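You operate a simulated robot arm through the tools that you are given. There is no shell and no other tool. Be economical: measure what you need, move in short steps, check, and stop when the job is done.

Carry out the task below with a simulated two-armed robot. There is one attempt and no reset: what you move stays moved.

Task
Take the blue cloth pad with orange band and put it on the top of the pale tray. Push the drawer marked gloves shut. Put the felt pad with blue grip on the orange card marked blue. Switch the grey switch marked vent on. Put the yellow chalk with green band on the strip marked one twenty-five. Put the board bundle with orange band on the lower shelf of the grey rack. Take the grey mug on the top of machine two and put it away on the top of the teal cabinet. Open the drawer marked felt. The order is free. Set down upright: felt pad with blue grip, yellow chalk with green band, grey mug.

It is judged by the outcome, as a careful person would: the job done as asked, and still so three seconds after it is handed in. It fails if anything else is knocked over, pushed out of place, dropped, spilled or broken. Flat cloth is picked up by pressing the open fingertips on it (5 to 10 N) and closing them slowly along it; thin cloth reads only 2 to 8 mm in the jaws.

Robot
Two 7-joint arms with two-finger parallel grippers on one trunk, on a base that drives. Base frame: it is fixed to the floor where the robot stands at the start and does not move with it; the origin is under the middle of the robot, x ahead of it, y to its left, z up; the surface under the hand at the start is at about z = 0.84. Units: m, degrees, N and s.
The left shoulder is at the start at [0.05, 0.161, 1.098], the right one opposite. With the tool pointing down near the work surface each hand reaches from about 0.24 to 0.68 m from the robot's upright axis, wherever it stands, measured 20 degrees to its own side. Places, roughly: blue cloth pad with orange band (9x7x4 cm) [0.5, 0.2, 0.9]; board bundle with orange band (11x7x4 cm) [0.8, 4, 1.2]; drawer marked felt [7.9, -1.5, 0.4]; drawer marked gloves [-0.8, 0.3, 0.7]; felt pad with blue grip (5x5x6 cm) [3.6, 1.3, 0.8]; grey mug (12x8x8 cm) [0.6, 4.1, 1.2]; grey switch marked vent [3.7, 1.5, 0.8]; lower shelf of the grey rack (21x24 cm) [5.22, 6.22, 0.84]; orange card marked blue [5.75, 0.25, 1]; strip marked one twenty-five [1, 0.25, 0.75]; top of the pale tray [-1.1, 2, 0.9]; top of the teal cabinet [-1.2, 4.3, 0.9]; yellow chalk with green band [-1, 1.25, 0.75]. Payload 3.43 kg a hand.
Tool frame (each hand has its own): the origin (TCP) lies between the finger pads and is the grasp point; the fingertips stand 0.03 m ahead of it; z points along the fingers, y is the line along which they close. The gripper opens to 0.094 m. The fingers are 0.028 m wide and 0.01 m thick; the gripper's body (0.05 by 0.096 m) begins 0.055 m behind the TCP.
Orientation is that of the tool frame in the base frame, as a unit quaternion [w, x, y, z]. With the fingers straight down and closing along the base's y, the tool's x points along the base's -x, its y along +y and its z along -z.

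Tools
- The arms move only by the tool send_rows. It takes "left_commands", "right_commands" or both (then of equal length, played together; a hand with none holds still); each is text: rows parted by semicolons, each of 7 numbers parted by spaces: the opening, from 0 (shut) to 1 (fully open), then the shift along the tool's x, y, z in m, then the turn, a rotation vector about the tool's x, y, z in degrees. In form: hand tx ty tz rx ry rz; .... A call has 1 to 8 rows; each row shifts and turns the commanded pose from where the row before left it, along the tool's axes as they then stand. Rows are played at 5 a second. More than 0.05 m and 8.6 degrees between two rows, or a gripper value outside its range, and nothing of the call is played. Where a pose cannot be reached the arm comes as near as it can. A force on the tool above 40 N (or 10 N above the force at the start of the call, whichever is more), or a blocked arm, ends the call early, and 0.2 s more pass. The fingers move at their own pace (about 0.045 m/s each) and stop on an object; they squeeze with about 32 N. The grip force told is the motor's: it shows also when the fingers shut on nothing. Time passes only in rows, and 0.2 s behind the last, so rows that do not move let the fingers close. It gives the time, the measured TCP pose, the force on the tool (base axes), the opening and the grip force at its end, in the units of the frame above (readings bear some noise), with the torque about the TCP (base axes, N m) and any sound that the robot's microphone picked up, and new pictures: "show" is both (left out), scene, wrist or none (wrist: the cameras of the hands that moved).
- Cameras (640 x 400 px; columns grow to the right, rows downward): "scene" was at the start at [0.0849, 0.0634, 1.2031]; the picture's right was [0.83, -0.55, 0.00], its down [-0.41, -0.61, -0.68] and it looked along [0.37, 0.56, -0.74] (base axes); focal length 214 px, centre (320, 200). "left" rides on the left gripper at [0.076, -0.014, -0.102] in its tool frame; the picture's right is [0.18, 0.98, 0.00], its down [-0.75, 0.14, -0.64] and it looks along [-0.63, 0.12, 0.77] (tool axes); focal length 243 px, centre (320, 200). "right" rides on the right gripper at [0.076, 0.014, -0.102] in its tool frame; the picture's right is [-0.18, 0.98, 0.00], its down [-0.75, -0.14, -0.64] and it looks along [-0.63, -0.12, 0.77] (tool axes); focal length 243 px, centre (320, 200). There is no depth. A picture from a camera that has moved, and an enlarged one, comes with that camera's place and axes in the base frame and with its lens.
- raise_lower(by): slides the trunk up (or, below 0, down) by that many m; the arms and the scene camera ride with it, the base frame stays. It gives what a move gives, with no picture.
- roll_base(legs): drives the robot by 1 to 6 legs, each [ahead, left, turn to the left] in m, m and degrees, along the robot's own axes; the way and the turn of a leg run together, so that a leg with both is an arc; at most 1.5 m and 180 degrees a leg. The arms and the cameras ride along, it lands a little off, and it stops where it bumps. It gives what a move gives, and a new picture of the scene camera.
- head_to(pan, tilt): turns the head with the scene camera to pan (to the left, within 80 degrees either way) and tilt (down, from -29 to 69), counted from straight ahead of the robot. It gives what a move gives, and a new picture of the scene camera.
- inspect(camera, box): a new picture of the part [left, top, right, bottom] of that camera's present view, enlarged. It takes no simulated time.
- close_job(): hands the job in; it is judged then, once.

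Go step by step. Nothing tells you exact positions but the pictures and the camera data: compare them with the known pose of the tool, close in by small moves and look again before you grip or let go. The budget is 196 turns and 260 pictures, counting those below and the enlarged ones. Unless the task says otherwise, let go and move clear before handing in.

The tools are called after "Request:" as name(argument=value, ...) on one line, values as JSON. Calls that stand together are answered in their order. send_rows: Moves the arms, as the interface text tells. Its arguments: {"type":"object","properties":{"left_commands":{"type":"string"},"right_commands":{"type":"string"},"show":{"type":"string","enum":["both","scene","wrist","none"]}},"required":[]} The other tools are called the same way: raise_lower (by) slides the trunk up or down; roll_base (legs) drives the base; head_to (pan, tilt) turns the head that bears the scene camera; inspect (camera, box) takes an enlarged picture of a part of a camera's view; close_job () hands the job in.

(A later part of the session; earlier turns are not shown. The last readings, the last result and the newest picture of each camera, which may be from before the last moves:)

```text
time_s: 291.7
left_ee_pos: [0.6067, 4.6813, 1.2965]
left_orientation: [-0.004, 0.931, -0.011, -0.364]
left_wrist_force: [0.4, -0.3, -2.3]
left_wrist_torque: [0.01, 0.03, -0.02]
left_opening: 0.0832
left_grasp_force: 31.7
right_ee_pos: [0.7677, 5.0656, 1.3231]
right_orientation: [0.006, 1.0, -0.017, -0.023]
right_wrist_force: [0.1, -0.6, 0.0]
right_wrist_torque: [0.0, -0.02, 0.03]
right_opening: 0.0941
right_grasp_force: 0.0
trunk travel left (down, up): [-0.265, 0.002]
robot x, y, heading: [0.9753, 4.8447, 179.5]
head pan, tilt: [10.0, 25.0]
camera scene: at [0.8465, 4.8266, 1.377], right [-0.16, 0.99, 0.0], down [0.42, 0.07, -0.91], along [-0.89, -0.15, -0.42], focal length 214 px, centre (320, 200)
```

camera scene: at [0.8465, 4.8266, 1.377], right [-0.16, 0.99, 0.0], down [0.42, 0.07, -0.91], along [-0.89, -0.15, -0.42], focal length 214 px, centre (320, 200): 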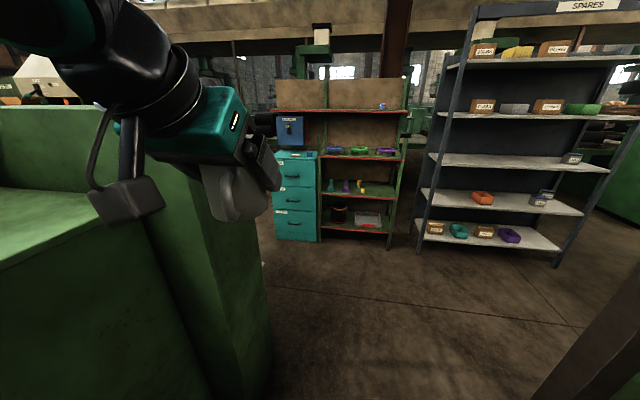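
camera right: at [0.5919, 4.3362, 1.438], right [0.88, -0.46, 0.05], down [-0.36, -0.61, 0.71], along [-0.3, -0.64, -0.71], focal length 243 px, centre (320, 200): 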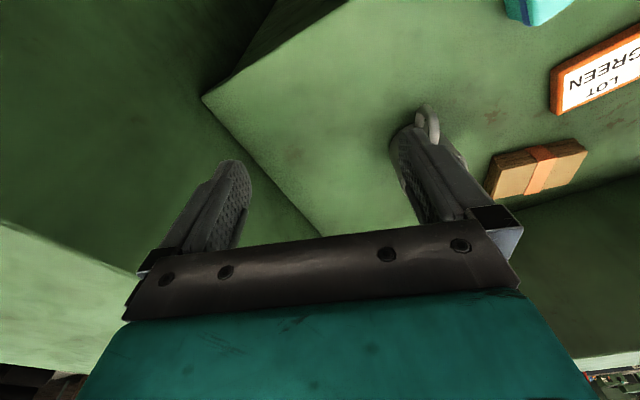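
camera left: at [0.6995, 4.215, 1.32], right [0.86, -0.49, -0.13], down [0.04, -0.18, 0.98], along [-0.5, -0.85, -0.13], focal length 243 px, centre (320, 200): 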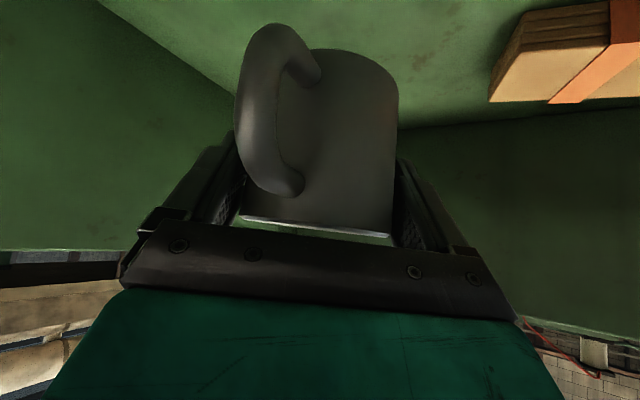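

The teal cabinet is straight ahead-left across the aisle. I drive forward along the gap.

Request:
roll_base(legs=[[0.6, -0.03, 0], [0.65, 0, 0]])

Request:
head_to(pan=30, tilt=25)

```text
time_s: 298.3
left_ee_pos: [-0.6428, 4.7259, 1.295]
left_orientation: [-0.006, 0.931, -0.013, -0.365]
left_wrist_force: [-0.4, 0.8, -2.2]
left_wrist_torque: [-0.02, 0.02, 0.01]
left_opening: 0.0833
left_grasp_force: 31.9
right_ee_pos: [-0.4802, 5.1101, 1.3228]
right_orientation: [0.005, 1.0, -0.019, -0.022]
right_wrist_force: [0.3, 0.2, -0.3]
right_wrist_torque: [-0.03, 0.01, -0.02]
right_opening: 0.0942
right_grasp_force: 0.1
trunk travel left (down, up): [-0.265, 0.002]
robot x, y, heading: [-0.2725, 4.8873, 179.2]
head pan, tilt: [10.0, 25.0]
camera scene: at [-0.4026, 4.8711, 1.377], right [-0.16, 0.99, 0.0], down [0.42, 0.07, -0.91], along [-0.89, -0.14, -0.42], focal length 214 px, centre (320, 200)
```

scene: 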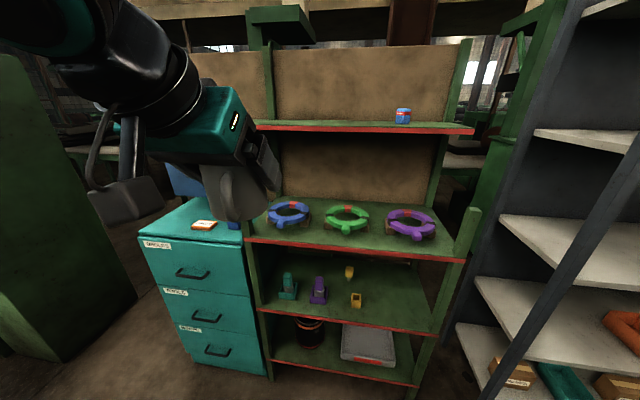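

```text
time_s: 299.1
left_ee_pos: [-0.6426, 4.7263, 1.2946]
left_orientation: [-0.006, 0.931, -0.013, -0.365]
left_wrist_force: [0.2, 0.1, -1.0]
left_wrist_torque: [-0.01, 0.01, 0.04]
left_opening: 0.083
left_grasp_force: 31.9
right_ee_pos: [-0.4805, 5.1104, 1.3241]
right_orientation: [0.004, 1.0, -0.019, -0.023]
right_wrist_force: [0.0, 0.6, -0.5]
right_wrist_torque: [0.03, -0.01, -0.03]
right_opening: 0.094
right_grasp_force: 0.0
trunk travel left (down, up): [-0.265, 0.002]
robot x, y, heading: [-0.2698, 4.8889, 179.0]
head pan, tilt: [30.0, 25.0]
camera scene: at [-0.3918, 4.841, 1.377], right [-0.49, 0.87, 0.0], down [0.37, 0.21, -0.91], along [-0.79, -0.44, -0.42], focal length 214 px, centre (320, 200)
```

scene: 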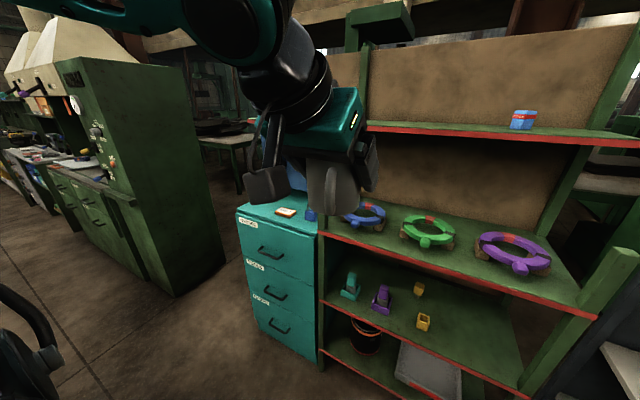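

I move ahead a little and strafe left to stand before the cabinet, then look down on its top.

Request:
roll_base(legs=[[0.2, 0, 0], [0, 0.4, 0]])

Request:
head_to(pan=-10, tilt=30)

```text
time_s: 304.4
left_ee_pos: [-0.8479, 4.3283, 1.2952]
left_orientation: [-0.006, 0.931, -0.014, -0.365]
left_wrist_force: [-0.2, 0.5, -1.9]
left_wrist_torque: [-0.01, 0.01, 0.01]
left_opening: 0.0831
left_grasp_force: 31.7
right_ee_pos: [-0.6849, 4.7103, 1.3242]
right_orientation: [0.004, 0.999, -0.021, -0.023]
right_wrist_force: [-0.2, 0.4, -0.1]
right_wrist_torque: [0.01, 0.02, 0.01]
right_opening: 0.0939
right_grasp_force: 0.1
trunk travel left (down, up): [-0.265, 0.002]
robot x, y, heading: [-0.4754, 4.4909, 179.0]
head pan, tilt: [30.0, 25.0]
camera scene: at [-0.5982, 4.4416, 1.377], right [-0.48, 0.87, 0.0], down [0.37, 0.2, -0.91], along [-0.79, -0.44, -0.42], focal length 214 px, centre (320, 200)
```

scene: 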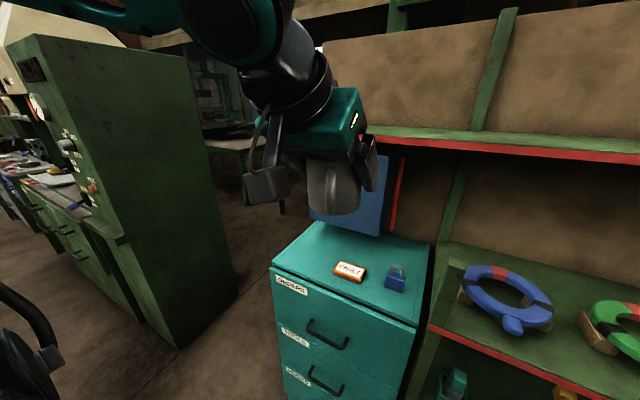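

```text
time_s: 305.5
left_ee_pos: [-0.8483, 4.3288, 1.295]
left_orientation: [-0.005, 0.931, -0.015, -0.365]
left_wrist_force: [0.4, -0.3, -1.2]
left_wrist_torque: [0.02, 0.02, 0.0]
left_opening: 0.0831
left_grasp_force: 31.6
right_ee_pos: [-0.6854, 4.7115, 1.3244]
right_orientation: [0.005, 1.0, -0.02, -0.022]
right_wrist_force: [-0.2, 0.2, -0.4]
right_wrist_torque: [-0.01, -0.01, 0.0]
right_opening: 0.0941
right_grasp_force: 0.0
trunk travel left (down, up): [-0.265, 0.002]
robot x, y, heading: [-0.4797, 4.4883, 178.9]
head pan, tilt: [-10.0, 30.0]
camera scene: at [-0.6064, 4.5035, 1.3691], right [0.19, 0.98, 0.0], down [0.49, -0.1, -0.87], along [-0.85, 0.17, -0.5], focal length 214 px, centre (320, 200)
```

scene: 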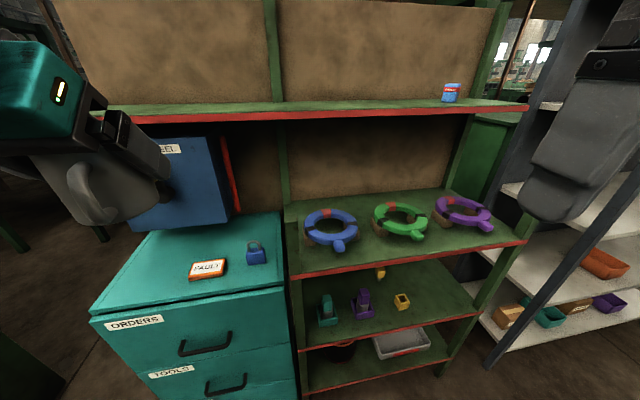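

Cabinet top spans x -0.98…-1.34, y 4.05…4.49 (z≈0.9), with a tile and a padlock on it. I'll put the mug at the free spot [-1.15, 4.13]; lower the trunk and move in.

Request:
raise_lower(by=-0.2)

Request:
roll_base(legs=[[0, 0.2, 1], [0.14, 0, 0]])

Request:
head_to(pan=10, tilt=35)

```text
time_s: 307.6
left_ee_pos: [-0.8489, 4.3286, 1.0947]
left_orientation: [-0.006, 0.931, -0.015, -0.364]
left_wrist_force: [0.5, 0.2, -0.9]
left_wrist_torque: [-0.05, 0.01, 0.02]
left_opening: 0.0832
left_grasp_force: 32.5
right_ee_pos: [-0.6844, 4.7113, 1.1235]
right_orientation: [0.004, 1.0, -0.021, -0.023]
right_wrist_force: [-0.6, -0.2, -0.3]
right_wrist_torque: [0.02, 0.02, -0.04]
right_opening: 0.0939
right_grasp_force: 0.1
trunk travel left (down, up): [-0.065, 0.202]
robot x, y, heading: [-0.4783, 4.4883, 179.1]
head pan, tilt: [-10.0, 30.0]
```

```text
time_s: 311.0
left_ee_pos: [-0.9856, 4.1192, 1.0949]
left_orientation: [-0.002, 0.932, -0.005, -0.364]
left_wrist_force: [-0.8, 0.9, -1.4]
left_wrist_torque: [0.01, -0.03, 0.0]
left_opening: 0.0829
left_grasp_force: 31.8
right_ee_pos: [-0.831, 4.5069, 1.1229]
right_orientation: [0.005, 1.0, -0.011, -0.022]
right_wrist_force: [0.0, -1.1, -0.6]
right_wrist_torque: [0.0, 0.01, 0.02]
right_opening: 0.094
right_grasp_force: 0.1
trunk travel left (down, up): [-0.065, 0.202]
robot x, y, heading: [-0.6165, 4.2862, -179.9]
head pan, tilt: [-10.0, 30.0]
camera scene: at [-0.7471, 4.2998, 1.169], right [0.17, 0.99, 0.0], down [0.49, -0.09, -0.87], along [-0.85, 0.15, -0.5], focal length 214 px, centre (320, 200)
```

scene: 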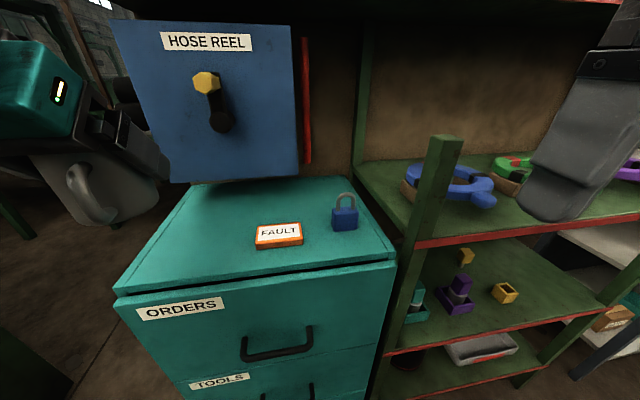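

```text
time_s: 311.8
left_ee_pos: [-0.9859, 4.1202, 1.0952]
left_orientation: [-0.001, 0.931, -0.005, -0.365]
left_wrist_force: [-0.2, 0.1, -1.3]
left_wrist_torque: [0.01, 0.04, 0.0]
left_opening: 0.0832
left_grasp_force: 31.9
right_ee_pos: [-0.8302, 4.5054, 1.1236]
right_orientation: [0.006, 1.0, -0.011, -0.023]
right_wrist_force: [-0.6, -0.5, 0.5]
right_wrist_torque: [-0.02, 0.0, -0.02]
right_opening: 0.0938
right_grasp_force: 0.1
trunk travel left (down, up): [-0.065, 0.202]
robot x, y, heading: [-0.6186, 4.2883, -179.8]
head pan, tilt: [10.0, 35.0]
camera scene: at [-0.7443, 4.2689, 1.1613], right [-0.17, 0.98, 0.0], down [0.56, 0.1, -0.82], along [-0.81, -0.14, -0.57], focal length 214 px, centre (320, 200)
```

scene: 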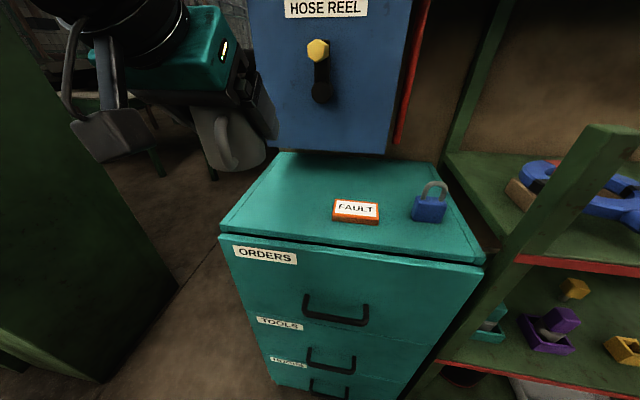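

The spot [-1.12, 4.12] is free (tile starts at y≈4.23, hose-reel box at x<-1.25). I move in diagonally to just above the top.

Request:
send_rows(left_commands="0 -0.004 0 0.044 0 0 0;0 -0.004 0 0.044 0 0 0;0 -0.004 0 0.044 0 0 0;0 -0.004 0 0.04 0 0 0", show="both")

```text
time_s: 312.8
left_ee_pos: [-1.1139, 4.1207, 0.9788]
left_orientation: [-0.003, 0.931, -0.006, -0.365]
left_wrist_force: [-0.7, -0.6, -1.3]
left_wrist_torque: [0.01, -0.01, 0.03]
left_opening: 0.0833
left_grasp_force: 32.1
right_ee_pos: [-0.8303, 4.5055, 1.1229]
right_orientation: [0.005, 1.0, -0.011, -0.022]
right_wrist_force: [0.0, 0.3, 0.0]
right_wrist_torque: [0.04, 0.02, 0.0]
right_opening: 0.0938
right_grasp_force: 0.0
trunk travel left (down, up): [-0.065, 0.202]
robot x, y, heading: [-0.6193, 4.2877, -179.9]
head pan, tilt: [10.0, 35.0]
camera scene: at [-0.7447, 4.2687, 1.1612], right [-0.18, 0.98, 0.0], down [0.57, 0.1, -0.82], along [-0.81, -0.14, -0.57], focal length 214 px, centre (320, 200)
camera left: at [-0.9895, 4.1341, 1.0033], right [0.12, -0.98, -0.13], down [-0.12, -0.14, 0.98], along [-0.99, -0.11, -0.13], focal length 243 px, centre (320, 200)
```

scene: 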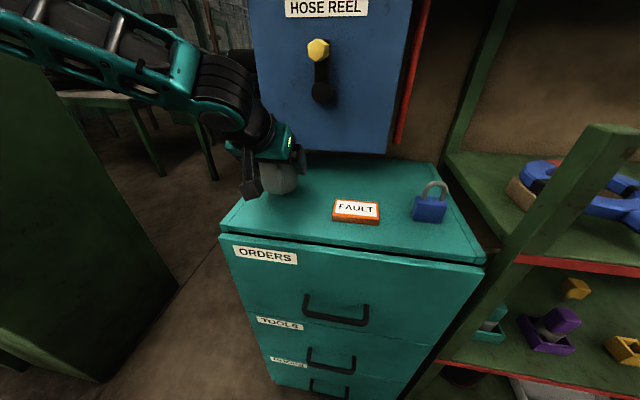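
left: 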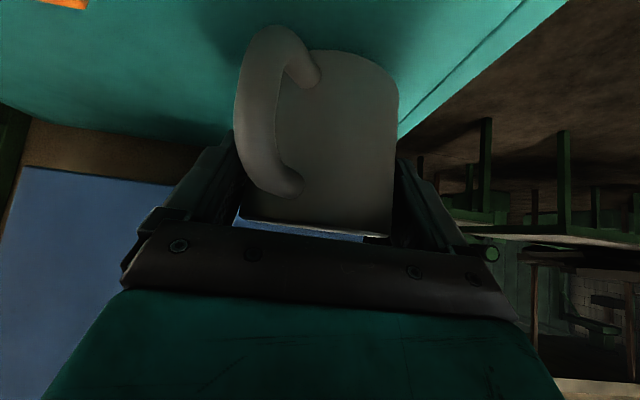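

Mug is just above the top, with about 4 cm margin to the edge. Lower gently to contact.

Request:
send_rows(left_commands="0 0.0034 0 0.0037 0 0 0;0 0.0034 0 0.0037 0 0 0;0 0.002 0 0.0022 0 0 0;0 0.002 0 0.0022 0 0 0;0 0 0 0 0 0 0", show="none")

Request:
inspect(camera="scene", box=[200, 120, 360, 220])

```text
time_s: 314.0
left_ee_pos: [-1.1134, 4.1215, 0.9634]
left_orientation: [-0.002, 0.931, -0.006, -0.365]
left_wrist_force: [-0.3, -0.2, -2.0]
left_wrist_torque: [0.02, 0.01, 0.0]
left_opening: 0.0831
left_grasp_force: 32.7
right_ee_pos: [-0.8306, 4.5056, 1.1234]
right_orientation: [0.006, 1.0, -0.011, -0.023]
right_wrist_force: [0.1, 0.0, 0.2]
right_wrist_torque: [-0.02, 0.02, -0.02]
right_opening: 0.0941
right_grasp_force: 0.1
trunk travel left (down, up): [-0.065, 0.202]
robot x, y, heading: [-0.6151, 4.285, -179.8]
head pan, tilt: [10.0, 35.0]
```

```text
4.00 times, centred on (280, 170) of scene
camera zoom: at [-0.7443, 4.2688, 1.1613], right [-0.17, 0.98, 0.0], down [0.56, 0.1, -0.82], along [-0.81, -0.14, -0.57], focal length 858 px, centre (480, 320)
```

zoom: 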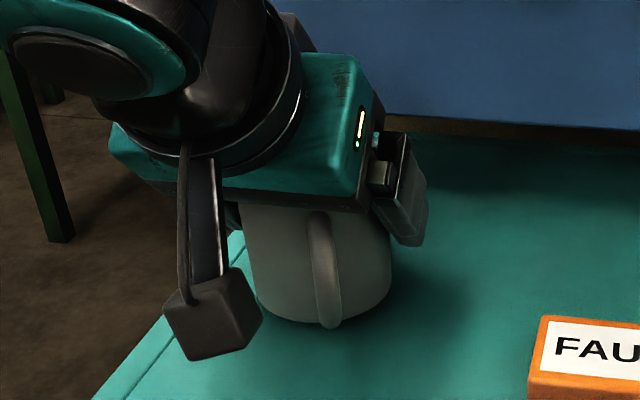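

Close to the surface; continue in 2 mm steps.

Request:
send_rows(left_commands="0 0.0014 0 0.0015 0 0 0;0 0.0014 0 0.0015 0 0 0;0 0 0 0 0 0 0;0 0.0014 0 0.0015 0 0 0;0 0 0 0 0 0 0", show="none")

```text
time_s: 315.2
left_ee_pos: [-1.1146, 4.122, 0.9577]
left_orientation: [-0.002, 0.931, -0.005, -0.365]
left_wrist_force: [0.4, 0.4, -0.9]
left_wrist_torque: [-0.02, -0.02, -0.01]
left_opening: 0.0834
left_grasp_force: 31.7
right_ee_pos: [-0.8299, 4.5055, 1.1239]
right_orientation: [0.005, 1.0, -0.012, -0.022]
right_wrist_force: [0.4, 0.2, 0.1]
right_wrist_torque: [-0.03, 0.03, 0.0]
right_opening: 0.0939
right_grasp_force: 0.1
trunk travel left (down, up): [-0.065, 0.202]
robot x, y, heading: [-0.6192, 4.2886, -180.0]
head pan, tilt: [10.0, 35.0]
```

Request:
send_rows(left_commands="0 0.0014 0 0.0015 0 0 0;0 0 0 0 0 0 0;0 0.0014 0 0.0015 0 0 0;0 0 0 0 0 0 0;0 0.0014 0 0.0015 0 0 0;0 0 0 0 0 0 0", show="none")

```text
time_s: 316.6
left_ee_pos: [-1.115, 4.1206, 0.9541]
left_orientation: [-0.003, 0.93, -0.005, -0.369]
left_wrist_force: [2.6, -3.9, 19.2]
left_wrist_torque: [0.12, -0.68, -0.08]
left_opening: 0.0835
left_grasp_force: 31.7
right_ee_pos: [-0.8288, 4.5068, 1.1242]
right_orientation: [0.006, 1.0, -0.011, -0.023]
right_wrist_force: [0.2, -0.3, 0.7]
right_wrist_torque: [0.0, 0.0, -0.03]
right_opening: 0.094
right_grasp_force: 0.0
trunk travel left (down, up): [-0.065, 0.202]
robot x, y, heading: [-0.6213, 4.2888, -179.8]
head pan, tilt: [10.0, 35.0]
```

Contact. I ease up slightly, open, and withdraw along the tool axis.

Request:
send_rows(left_commands="0 -0.0012 0 -0.0013 0 0 0;0.95 0 0 0 0 0 0;1 0 0 0 0 0 0;1 0 0 0 0 0 0;1 0 0 -0.02 0 0 0;1 0 0 -0.03 0 0 0;1 0 0 -0.04 0 0 0;1 0 0 -0.04 0 0 0", show="both")

```text
time_s: 318.4
left_ee_pos: [-1.0241, 4.1186, 1.0497]
left_orientation: [-0.003, 0.931, -0.006, -0.365]
left_wrist_force: [0.0, -0.3, -0.4]
left_wrist_torque: [0.0, -0.04, 0.02]
left_opening: 0.094
left_grasp_force: 0.0
right_ee_pos: [-0.83, 4.5054, 1.1227]
right_orientation: [0.005, 1.0, -0.011, -0.023]
right_wrist_force: [0.5, 0.7, -0.2]
right_wrist_torque: [-0.01, 0.01, 0.01]
right_opening: 0.0941
right_grasp_force: 0.0
trunk travel left (down, up): [-0.065, 0.202]
robot x, y, heading: [-0.6191, 4.2863, -179.9]
head pan, tilt: [10.0, 35.0]
camera scene: at [-0.7439, 4.2688, 1.1613], right [-0.17, 0.98, 0.0], down [0.56, 0.1, -0.82], along [-0.81, -0.14, -0.57], focal length 214 px, centre (320, 200)
camera left: at [-0.8991, 4.132, 1.0737], right [0.12, -0.98, -0.12], down [-0.12, -0.14, 0.98], along [-0.99, -0.11, -0.13], focal length 243 px, centre (320, 200)
```

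scene: 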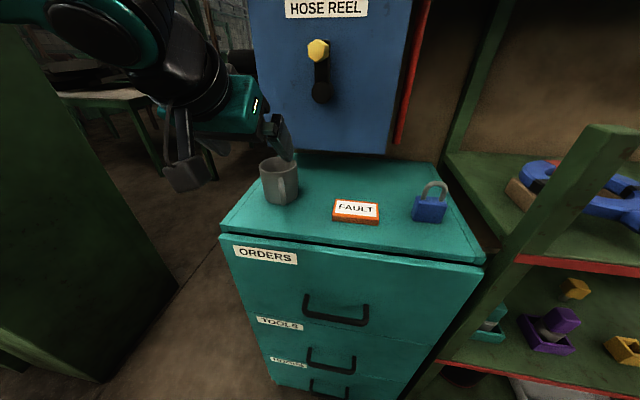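
left: 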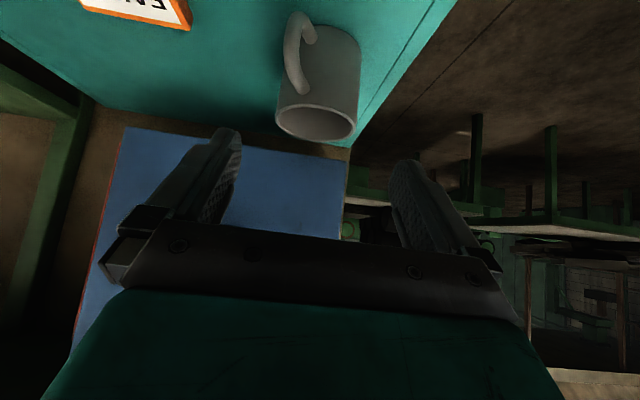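

The mug stands on the teal cabinet. Now back for the board bundle: raise the trunk, retreat, and return behind machine two.

Request:
send_rows(left_commands="1 0.0145 0 -0.0135 0 0 0;1 0.0145 0 -0.0135 0 0 0;1 0.0145 0 -0.0135 0 0 0", show="none")

Request:
roll_base(legs=[[-0.17, 0, 0], [0, -0.61, 0]])

Request:
raise_lower(by=0.2)

Request:
roll_base(legs=[[-0.65, -0.02, 0], [-0.7, 0.02, 0], [0, 0, 60]])

```text
time_s: 319.2
left_ee_pos: [-0.965, 4.119, 1.0479]
left_orientation: [-0.003, 0.931, -0.007, -0.365]
left_wrist_force: [0.8, 0.4, 0.4]
left_wrist_torque: [0.0, 0.02, 0.03]
left_opening: 0.094
left_grasp_force: 0.0
right_ee_pos: [-0.8302, 4.5057, 1.1248]
right_orientation: [0.006, 1.0, -0.011, -0.023]
right_wrist_force: [0.1, -0.4, -0.5]
right_wrist_torque: [0.0, -0.01, 0.01]
right_opening: 0.0938
right_grasp_force: 0.1
trunk travel left (down, up): [-0.065, 0.202]
robot x, y, heading: [-0.6198, 4.287, -179.8]
head pan, tilt: [10.0, 35.0]
```

```text
time_s: 326.0
left_ee_pos: [-0.7972, 4.725, 1.0488]
left_orientation: [-0.002, 0.931, -0.007, -0.365]
left_wrist_force: [-0.4, 0.1, -0.7]
left_wrist_torque: [0.0, 0.02, 0.0]
left_opening: 0.0942
left_grasp_force: 0.1
right_ee_pos: [-0.6617, 5.1117, 1.1234]
right_orientation: [0.006, 1.0, -0.011, -0.022]
right_wrist_force: [-0.2, 0.3, 0.2]
right_wrist_torque: [0.03, 0.0, 0.0]
right_opening: 0.0938
right_grasp_force: 0.1
trunk travel left (down, up): [-0.065, 0.202]
robot x, y, heading: [-0.4494, 4.8951, -179.8]
head pan, tilt: [10.0, 35.0]
camera scene: at [-0.5764, 4.8749, 1.1613], right [-0.17, 0.98, 0.0], down [0.56, 0.1, -0.82], along [-0.81, -0.14, -0.57], focal length 214 px, centre (320, 200)
```

scene: 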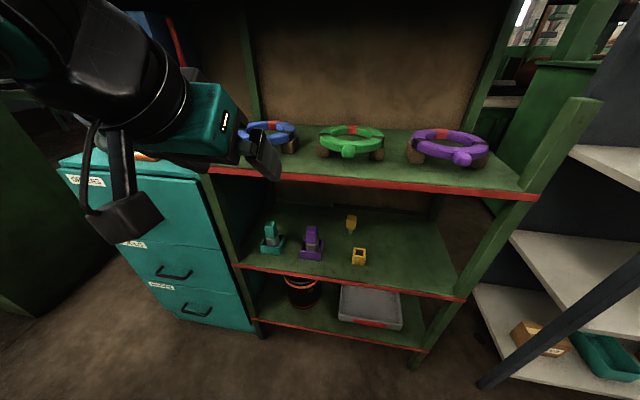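

```text
time_s: 328.2
left_ee_pos: [-0.7981, 4.7247, 1.2495]
left_orientation: [-0.003, 0.931, -0.006, -0.365]
left_wrist_force: [-0.4, -0.5, -0.2]
left_wrist_torque: [0.0, 0.02, 0.0]
left_opening: 0.0939
left_grasp_force: 0.0
right_ee_pos: [-0.6626, 5.1125, 1.3221]
right_orientation: [0.005, 1.0, -0.012, -0.023]
right_wrist_force: [1.0, -0.7, 0.5]
right_wrist_torque: [0.02, 0.0, -0.03]
right_opening: 0.0939
right_grasp_force: 0.0
trunk travel left (down, up): [-0.265, 0.002]
robot x, y, heading: [-0.4472, 4.8925, -180.1]
head pan, tilt: [10.0, 35.0]
```

```text
time_s: 337.9
left_ee_pos: [0.8668, 4.5133, 1.2491]
left_orientation: [0.179, 0.811, 0.458, -0.317]
left_wrist_force: [-0.1, 0.1, 0.1]
left_wrist_torque: [0.01, 0.01, 0.0]
left_opening: 0.0941
left_grasp_force: 0.1
right_ee_pos: [0.6025, 4.8263, 1.3236]
right_orientation: [0.015, 0.873, 0.487, -0.017]
right_wrist_force: [0.3, 0.3, 0.5]
right_wrist_torque: [0.0, 0.02, -0.04]
right_opening: 0.0938
right_grasp_force: 0.0
trunk travel left (down, up): [-0.265, 0.002]
robot x, y, heading: [0.8974, 4.8961, -120.5]
head pan, tilt: [10.0, 35.0]
camera scene: at [0.8483, 4.7778, 1.3613], right [-0.94, 0.35, 0.0], down [0.2, 0.54, -0.82], along [-0.29, -0.77, -0.57], focal length 214 px, centre (320, 200)
```

scene: 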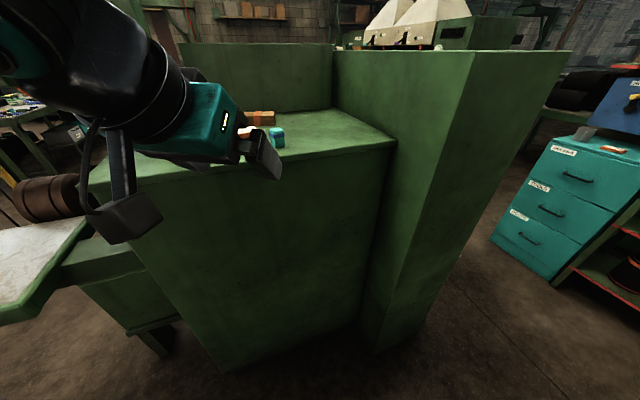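

Back behind machine two. I approach so that the bundle is in the left arm's best zone.

Request:
send_rows(left_commands="0.5 -0.0136 0 -0.0147 0 0 0;0 -0.0136 0 -0.0147 0 0 0;0 0 0 0 0 0 0", show="none")

Request:
roll_base(legs=[[0.1, 0.09, 10.5], [0.17, -0.03, 0]])

Request:
head_to(pan=10, tilt=25)

```text
time_s: 338.7
left_ee_pos: [0.8669, 4.5126, 1.2886]
left_orientation: [0.179, 0.811, 0.457, -0.318]
left_wrist_force: [0.9, -0.2, 0.0]
left_wrist_torque: [-0.01, 0.03, 0.0]
left_opening: 0.0244
left_grasp_force: 0.1
right_ee_pos: [0.603, 4.8254, 1.3234]
right_orientation: [0.016, 0.873, 0.487, -0.017]
right_wrist_force: [1.1, -1.1, 0.1]
right_wrist_torque: [0.0, 0.03, 0.01]
right_opening: 0.094
right_grasp_force: 0.0
trunk travel left (down, up): [-0.265, 0.002]
robot x, y, heading: [0.8989, 4.8964, -120.6]
head pan, tilt: [10.0, 35.0]
```

```text
time_s: 341.2
left_ee_pos: [0.8924, 4.2346, 1.2879]
left_orientation: [0.208, 0.765, 0.53, -0.3]
left_wrist_force: [-1.7, -0.9, 0.2]
left_wrist_torque: [0.03, 0.01, 0.0]
left_opening: 0.0
left_grasp_force: 31.6
right_ee_pos: [0.5735, 4.4941, 1.3229]
right_orientation: [0.017, 0.824, 0.566, -0.015]
right_wrist_force: [-0.5, -0.2, 0.0]
right_wrist_torque: [0.02, -0.01, -0.01]
right_opening: 0.0941
right_grasp_force: 0.0
trunk travel left (down, up): [-0.265, 0.002]
robot x, y, heading: [0.8496, 4.6182, -109.9]
head pan, tilt: [10.0, 35.0]
camera scene: at [0.8238, 4.4917, 1.3612], right [-0.99, 0.17, 0.0], down [0.1, 0.57, -0.82], along [-0.14, -0.81, -0.57], focal length 214 px, centre (320, 200)
```

scene: 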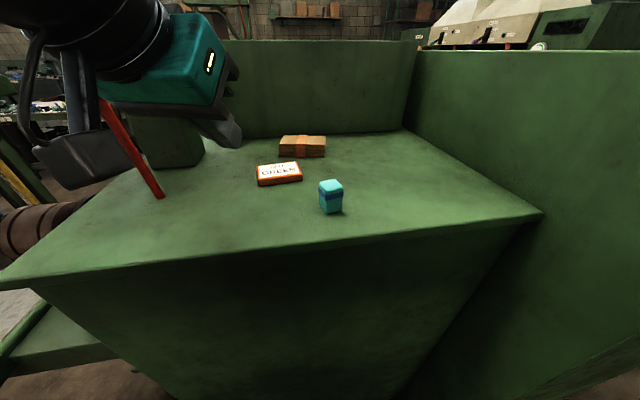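

```text
time_s: 341.9
left_ee_pos: [0.8925, 4.236, 1.2894]
left_orientation: [0.208, 0.765, 0.53, -0.3]
left_wrist_force: [0.3, -0.6, 0.9]
left_wrist_torque: [0.03, 0.04, 0.01]
left_opening: 0.0
left_grasp_force: 32.2
right_ee_pos: [0.5742, 4.4947, 1.3233]
right_orientation: [0.018, 0.824, 0.566, -0.015]
right_wrist_force: [-0.4, 0.8, 0.1]
right_wrist_torque: [0.02, -0.05, 0.01]
right_opening: 0.094
right_grasp_force: 0.0
trunk travel left (down, up): [-0.265, 0.002]
robot x, y, heading: [0.8498, 4.621, -109.7]
head pan, tilt: [10.0, 25.0]
camera scene: at [0.8236, 4.4884, 1.377], right [-0.99, 0.17, 0.0], down [0.07, 0.42, -0.91], along [-0.15, -0.89, -0.42], focal length 214 px, centre (320, 200)
```

scene: 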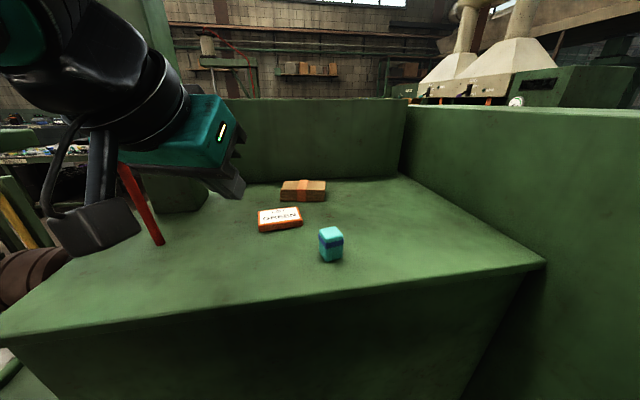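

I plan to drag the bundle by pressing closed fingertips on it, into the free area left by the mug (away from card and chalk), where it can be grasped. First I reach above it.

Request:
send_rows(left_commands="0 -0.0245 -0.0022 0.038 0 0 0;0 -0.0245 -0.0022 0.038 0 0 0;0 -0.0245 -0.0022 0.038 0 0 0;0 -0.0245 -0.0022 0.038 0 0 0;0 -0.0245 -0.0022 0.038 0 0 0", show="both")

```text
time_s: 343.1
left_ee_pos: [0.8038, 4.0341, 1.2341]
left_orientation: [0.208, 0.765, 0.53, -0.301]
left_wrist_force: [0.6, 0.1, -0.1]
left_wrist_torque: [0.01, -0.01, 0.0]
left_opening: 0.0002
left_grasp_force: 31.7
right_ee_pos: [0.5724, 4.4928, 1.3227]
right_orientation: [0.016, 0.824, 0.566, -0.015]
right_wrist_force: [0.3, -0.1, -0.3]
right_wrist_torque: [0.03, -0.02, 0.03]
right_opening: 0.094
right_grasp_force: 0.0
trunk travel left (down, up): [-0.265, 0.002]
robot x, y, heading: [0.8534, 4.6177, -109.7]
head pan, tilt: [10.0, 25.0]
camera scene: at [0.8232, 4.487, 1.3768], right [-0.99, 0.17, 0.0], down [0.07, 0.42, -0.91], along [-0.15, -0.89, -0.42], focal length 214 px, centre (320, 200)
camera left: at [0.8346, 4.1567, 1.2579], right [0.97, -0.22, -0.13], down [0.09, -0.16, 0.98], along [-0.23, -0.96, -0.13], focal length 243 px, centre (320, 200)
```

scene: 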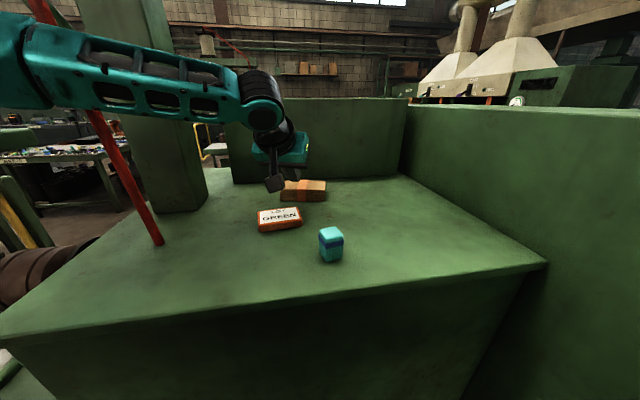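
left: 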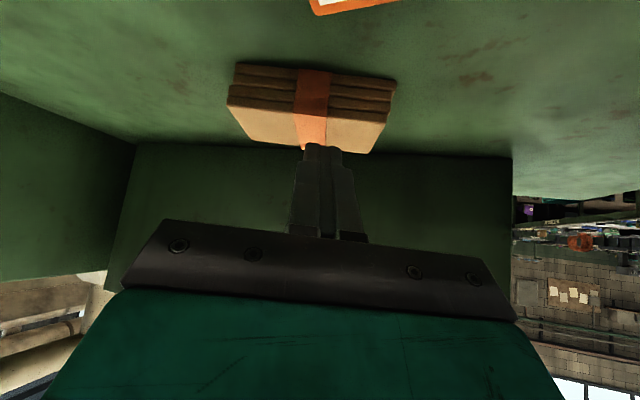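

The arm reaches fine with the tilt, so instead of dragging I'll yaw the tilted hand about the vertical so the fingers close across the bundle's short side. First raise, then rotate.

Request:
send_rows(left_commands="0 -0.034 0 -0.0366 0 0 0;0.5 0 0 0 5.71 0 6.15;1 0 0 0 5.71 0 6.15;1 0 0 0 5.71 0 6.15;1 0 0 0 5.71 0 6.15;1 0 0 0 5.71 0 6.15;1 0 0 0 5.71 0 6.15", show="both")

```text
time_s: 344.8
left_ee_pos: [0.8041, 4.0355, 1.284]
left_orientation: [0.06, 0.917, 0.155, -0.361]
left_wrist_force: [0.6, 0.1, -0.4]
left_wrist_torque: [-0.01, 0.01, 0.01]
left_opening: 0.094
left_grasp_force: 0.0
right_ee_pos: [0.5735, 4.4954, 1.3233]
right_orientation: [0.018, 0.824, 0.566, -0.016]
right_wrist_force: [0.7, -0.4, 0.6]
right_wrist_torque: [0.0, 0.03, 0.02]
right_opening: 0.0941
right_grasp_force: 0.0
trunk travel left (down, up): [-0.265, 0.002]
robot x, y, heading: [0.8515, 4.6173, -109.7]
head pan, tilt: [10.0, 25.0]
camera scene: at [0.8235, 4.488, 1.377], right [-0.99, 0.17, 0.0], down [0.07, 0.42, -0.91], along [-0.15, -0.89, -0.42], focal length 214 px, centre (320, 200)
camera left: at [0.9182, 4.0891, 1.3071], right [0.45, -0.88, -0.13], down [-0.06, -0.17, 0.98], along [-0.89, -0.43, -0.13], focal length 243 px, centre (320, 200)
```

scene: 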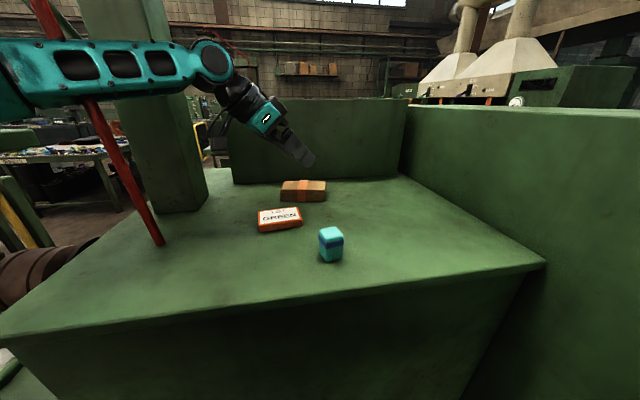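
left: 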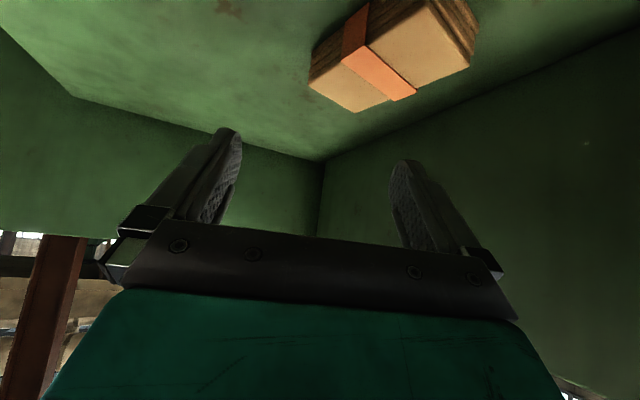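

Works well. I finish the yaw to align with the bundle and move above it.

Request:
send_rows(left_commands="1 0 0 0 5.27 0 5.67;1 0 0 0 5.27 0 5.67;1 0 0 0 5.27 0 5.67;1 0 0 0 5.27 0 5.67;1 0.0057 0.0308 0.0219 0 0 0;1 0.0057 0.0308 0.0219 0 0 0", show="both")

```text
time_s: 346.1
left_ee_pos: [0.7982, 4.0125, 1.2358]
left_orientation: [-0.039, 0.926, -0.095, -0.365]
left_wrist_force: [-0.4, 0.7, -0.2]
left_wrist_torque: [-0.02, -0.03, 0.01]
left_opening: 0.0939
left_grasp_force: 0.0
left hand out of reach, approached as far as the arm can: row 5, 6
right_ee_pos: [0.5739, 4.4937, 1.3227]
right_orientation: [0.018, 0.824, 0.566, -0.016]
right_wrist_force: [0.3, -0.4, 0.9]
right_wrist_torque: [-0.01, 0.04, 0.03]
right_opening: 0.094
right_grasp_force: 0.0
trunk travel left (down, up): [-0.265, 0.002]
robot x, y, heading: [0.8492, 4.6181, -109.7]
head pan, tilt: [10.0, 25.0]
camera scene: at [0.8235, 4.4882, 1.3771], right [-0.99, 0.17, 0.0], down [0.07, 0.42, -0.91], along [-0.15, -0.89, -0.42], focal length 214 px, centre (320, 200)
camera left: at [0.9234, 4.0015, 1.2595], right [-0.07, -0.99, -0.13], down [-0.14, -0.12, 0.98], along [-0.99, 0.09, -0.13], focal length 243 px, centre (320, 200)
```

scene: 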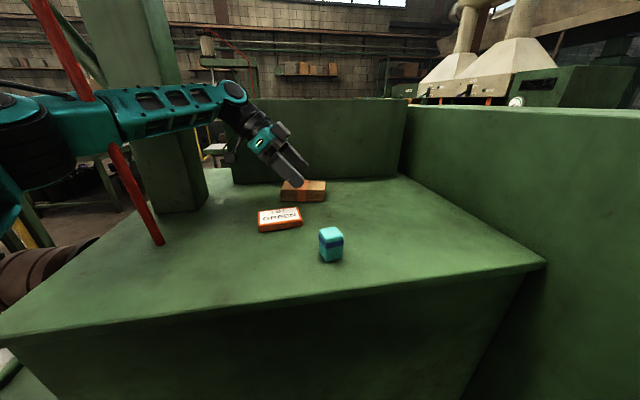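
left: 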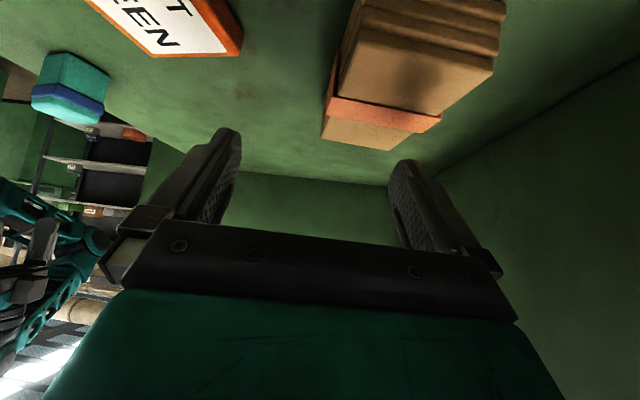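

The arm is 3 cm short in -y. I roll the base 4 cm ahead.

Request:
roll_base(legs=[[0.04, 0, 0]])

Request:
send_rows(left_commands="1 0 0 0 0 0 0", show="wrist")

```text
time_s: 347.0
left_ee_pos: [0.7889, 3.9966, 1.2358]
left_orientation: [-0.038, 0.926, -0.094, -0.364]
left_wrist_force: [-0.9, 0.2, 0.5]
left_wrist_torque: [0.02, 0.0, 0.02]
left_opening: 0.094
left_grasp_force: 0.1
right_ee_pos: [0.5616, 4.48, 1.3241]
right_orientation: [0.017, 0.823, 0.568, -0.015]
right_wrist_force: [0.0, 1.0, 0.4]
right_wrist_torque: [-0.03, -0.02, 0.01]
right_opening: 0.0939
right_grasp_force: 0.1
trunk travel left (down, up): [-0.265, 0.002]
robot x, y, heading: [0.8398, 4.6025, -109.3]
head pan, tilt: [10.0, 25.0]
camera scene: at [0.8118, 4.4732, 1.377], right [-0.99, 0.16, 0.0], down [0.07, 0.42, -0.91], along [-0.15, -0.89, -0.42], focal length 214 px, centre (320, 200)
```

scene: 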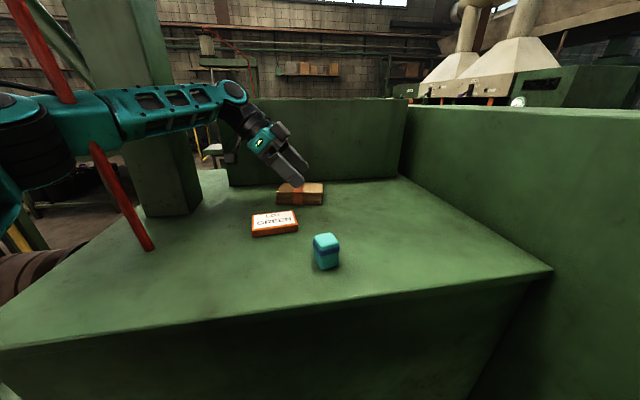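

```text
time_s: 347.4
left_ee_pos: [0.7897, 3.9973, 1.2362]
left_orientation: [-0.038, 0.926, -0.093, -0.364]
left_wrist_force: [-0.9, -0.7, -0.9]
left_wrist_torque: [-0.02, -0.02, 0.03]
left_opening: 0.094
left_grasp_force: 0.1
right_ee_pos: [0.5622, 4.4775, 1.3234]
right_orientation: [0.018, 0.823, 0.568, -0.015]
right_wrist_force: [0.4, 0.7, -0.7]
right_wrist_torque: [0.0, -0.01, 0.01]
right_opening: 0.0942
right_grasp_force: 0.0
trunk travel left (down, up): [-0.265, 0.002]
robot x, y, heading: [0.839, 4.6056, -109.7]
head pan, tilt: [10.0, 25.0]
camera left: at [0.914, 3.9866, 1.2595], right [-0.06, -0.99, -0.13], down [-0.14, -0.12, 0.98], along [-0.99, 0.08, -0.13], focal length 243 px, centre (320, 200)
```

left: 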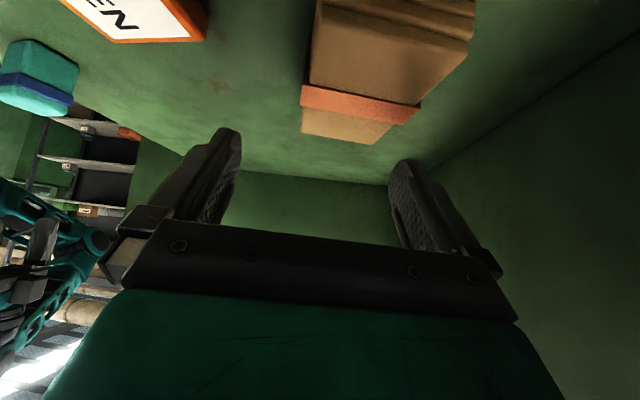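

Request:
send_rows(left_commands="1 0.008 0.0094 0.02 0 0 0;1 0.014 0.0094 0.0278 0 0 0;1 0 0 0 0 0 0", show="wrist")

```text
time_s: 348.0
left_ee_pos: [0.7825, 3.9915, 1.2117]
left_orientation: [-0.018, 0.921, -0.092, -0.379]
left_wrist_force: [4.9, -2.9, 12.7]
left_wrist_torque: [-0.58, 0.13, 0.11]
left_opening: 0.0942
left_grasp_force: 0.0
left hand out of reach, approached as far as the arm can: row 1, 2
right_ee_pos: [0.5618, 4.4776, 1.3229]
right_orientation: [0.017, 0.822, 0.569, -0.015]
right_wrist_force: [-0.9, -1.3, -0.1]
right_wrist_torque: [0.07, -0.02, 0.0]
right_opening: 0.0939
right_grasp_force: 0.0
trunk travel left (down, up): [-0.265, 0.002]
robot x, y, heading: [0.8398, 4.6049, -109.2]
head pan, tilt: [10.0, 25.0]
stopped in row 2 (left hand): the force on the tool passed its limit at 52 N (the readings are from after the stop); the commanded pose is now the measured one
camera left: at [0.9089, 3.984, 1.2312], right [-0.05, -0.99, -0.09], down [-0.1, -0.09, 0.99], along [-0.99, 0.06, -0.1], focal length 243 px, centre (320, 200)
```

left: 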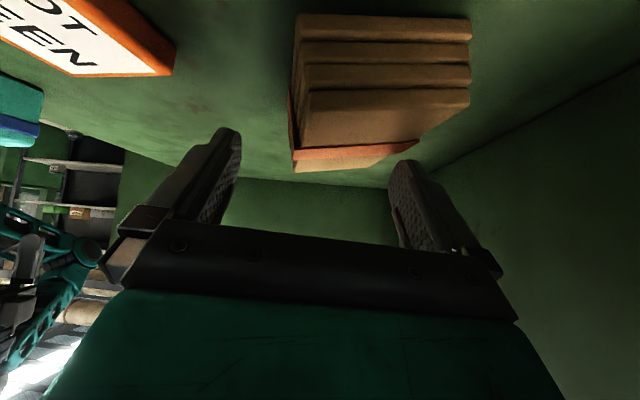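

The -y finger touched the bundle's top: I need about 2 cm more toward -y. Lift, roll a bit closer, and recheck.

Request:
send_rows(left_commands="1 -0.0136 0 -0.0147 0 0 0;1 -0.0102 0 -0.011 0 0 0", show="none")

Request:
roll_base(legs=[[0.04, 0.01, 0]])

Request:
send_rows(left_commands="1 0 0 0 -2 0 -1;1 0 0 0 0 0 0", show="wrist")

```text
time_s: 348.6
left_ee_pos: [0.7844, 3.9947, 1.2433]
left_orientation: [-0.021, 0.921, -0.093, -0.377]
left_wrist_force: [0.4, -0.4, 0.2]
left_wrist_torque: [0.04, 0.0, -0.02]
left_opening: 0.0941
left_grasp_force: 0.1
right_ee_pos: [0.5611, 4.4786, 1.3232]
right_orientation: [0.017, 0.823, 0.567, -0.015]
right_wrist_force: [0.4, -0.7, 1.0]
right_wrist_torque: [0.0, 0.0, 0.0]
right_opening: 0.094
right_grasp_force: 0.0
trunk travel left (down, up): [-0.265, 0.002]
robot x, y, heading: [0.8362, 4.6032, -109.1]
head pan, tilt: [10.0, 25.0]
```

```text
time_s: 349.3
left_ee_pos: [0.7835, 3.9945, 1.2427]
left_orientation: [-0.021, 0.922, -0.093, -0.376]
left_wrist_force: [0.0, -0.1, -0.6]
left_wrist_torque: [-0.01, 0.04, 0.02]
left_opening: 0.0942
left_grasp_force: 0.1
right_ee_pos: [0.5616, 4.4782, 1.3231]
right_orientation: [0.018, 0.822, 0.569, -0.016]
right_wrist_force: [0.1, -0.2, -0.7]
right_wrist_torque: [-0.02, 0.0, 0.01]
right_opening: 0.0942
right_grasp_force: 0.1
trunk travel left (down, up): [-0.265, 0.002]
robot x, y, heading: [0.8374, 4.6043, -109.2]
head pan, tilt: [10.0, 25.0]
stopped in leg 1: the robot was blocked; the commanded pose is now the measured one
camera scene: at [0.8115, 4.4728, 1.377], right [-0.99, 0.16, 0.0], down [0.07, 0.42, -0.91], along [-0.15, -0.89, -0.42], focal length 214 px, centre (320, 200)
```

scene: 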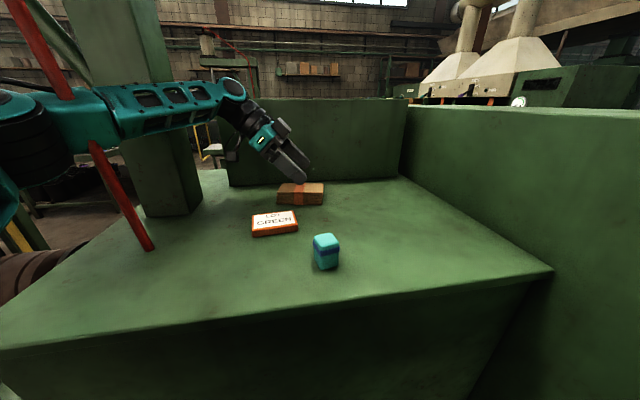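

```text
time_s: 349.9
left_ee_pos: [0.7834, 3.994, 1.2422]
left_orientation: [-0.008, 0.923, -0.078, -0.378]
left_wrist_force: [0.2, -0.2, -0.2]
left_wrist_torque: [0.01, 0.01, 0.0]
left_opening: 0.0939
left_grasp_force: 0.1
right_ee_pos: [0.5619, 4.4784, 1.323]
right_orientation: [0.019, 0.822, 0.569, -0.015]
right_wrist_force: [0.5, -0.4, -0.2]
right_wrist_torque: [0.02, 0.02, 0.01]
right_opening: 0.0939
right_grasp_force: 0.1
trunk travel left (down, up): [-0.265, 0.002]
robot x, y, heading: [0.8385, 4.6016, -109.3]
head pan, tilt: [10.0, 25.0]
camera left: at [0.9101, 3.991, 1.2632], right [-0.02, -1.0, -0.09], down [-0.1, -0.08, 0.99], along [-0.99, 0.03, -0.1], focal length 243 px, centre (320, 200)
```

left: 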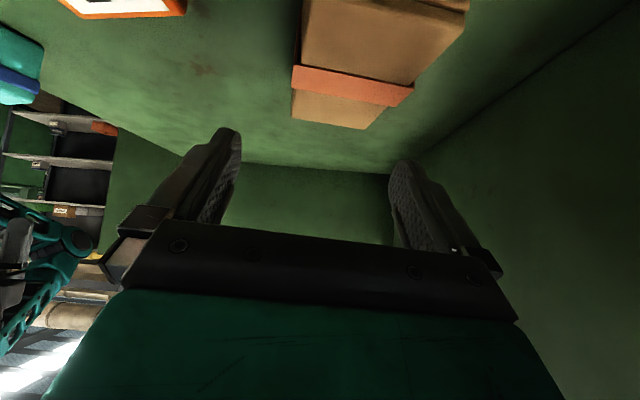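

Base is as close as it gets. I yaw the hand slightly back (fingers can self-align) to gain reach, and shift 1.6 cm toward -y.

Request:
send_rows(left_commands="1 0 0 0 -5.8 0 -6.2;1 -0.005 0.008 0.005 0 0 0;1 -0.005 0.008 0.005 0 0 0;1 0 0 0 0 0 0", show="wrist")

```text
time_s: 350.9
left_ee_pos: [0.7704, 3.9783, 1.2441]
left_orientation: [0.018, 0.925, -0.01, -0.38]
left_wrist_force: [0.4, 0.6, 0.8]
left_wrist_torque: [0.03, -0.02, -0.03]
left_opening: 0.0939
left_grasp_force: 0.1
right_ee_pos: [0.5622, 4.4777, 1.3228]
right_orientation: [0.018, 0.822, 0.569, -0.015]
right_wrist_force: [0.0, -0.6, -0.9]
right_wrist_torque: [0.01, 0.0, 0.03]
right_opening: 0.0939
right_grasp_force: 0.0
trunk travel left (down, up): [-0.265, 0.002]
robot x, y, heading: [0.8384, 4.6068, -109.1]
head pan, tilt: [10.0, 25.0]
camera left: at [0.8954, 3.9938, 1.2632], right [0.13, -0.99, -0.09], down [-0.08, -0.1, 0.99], along [-0.99, -0.12, -0.1], focal length 243 px, centre (320, 200)
```

left: 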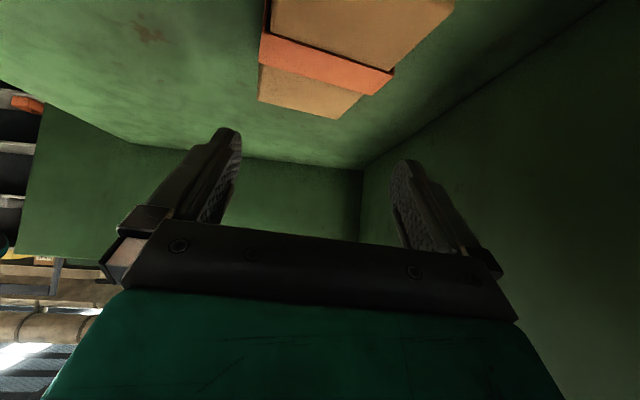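

Now centred. Descend vertically between card and console.

Request:
send_rows(left_commands="1 0.0141 0 0.0142 0 0 0;1 0.0141 0 0.0142 0 0 0;1 0.0106 0 0.0107 0 0 0;1 0 0 0 0 0 0", show="both")

```text
time_s: 351.9
left_ee_pos: [0.77, 3.9763, 1.1879]
left_orientation: [0.017, 0.925, -0.01, -0.381]
left_wrist_force: [1.1, -1.0, -0.3]
left_wrist_torque: [0.03, -0.05, -0.02]
left_opening: 0.0941
left_grasp_force: 0.2
right_ee_pos: [0.5617, 4.4772, 1.3243]
right_orientation: [0.017, 0.822, 0.569, -0.016]
right_wrist_force: [-0.4, 0.3, 0.0]
right_wrist_torque: [-0.01, -0.02, 0.01]
right_opening: 0.0939
right_grasp_force: 0.0
trunk travel left (down, up): [-0.265, 0.002]
robot x, y, heading: [0.8365, 4.6054, -109.4]
head pan, tilt: [10.0, 25.0]
camera scene: at [0.8115, 4.473, 1.3771], right [-0.99, 0.16, 0.0], down [0.07, 0.42, -0.91], along [-0.15, -0.89, -0.42], focal length 214 px, centre (320, 200)
camera left: at [0.8955, 3.9919, 1.2081], right [0.13, -0.99, -0.09], down [-0.08, -0.1, 0.99], along [-0.99, -0.12, -0.1], focal length 243 px, centre (320, 200)
```

scene: 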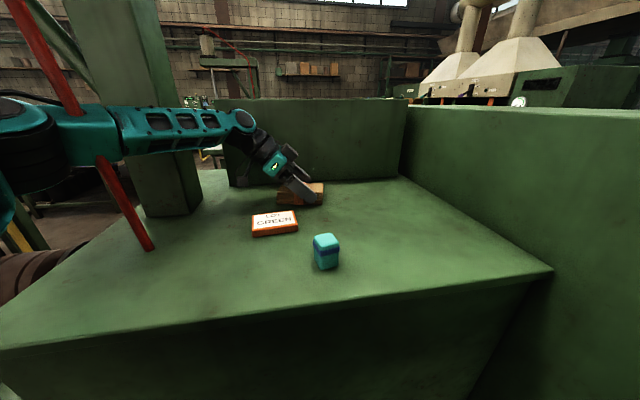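
left: 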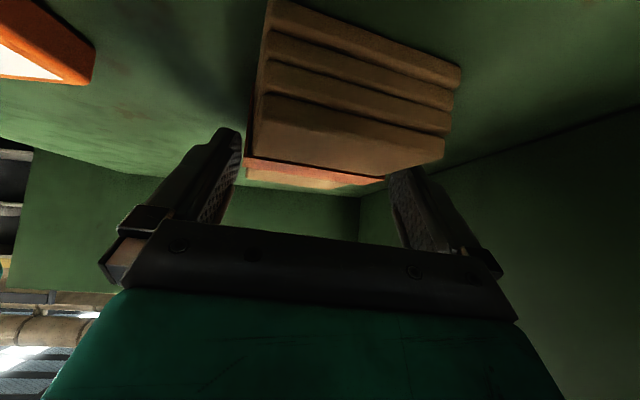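

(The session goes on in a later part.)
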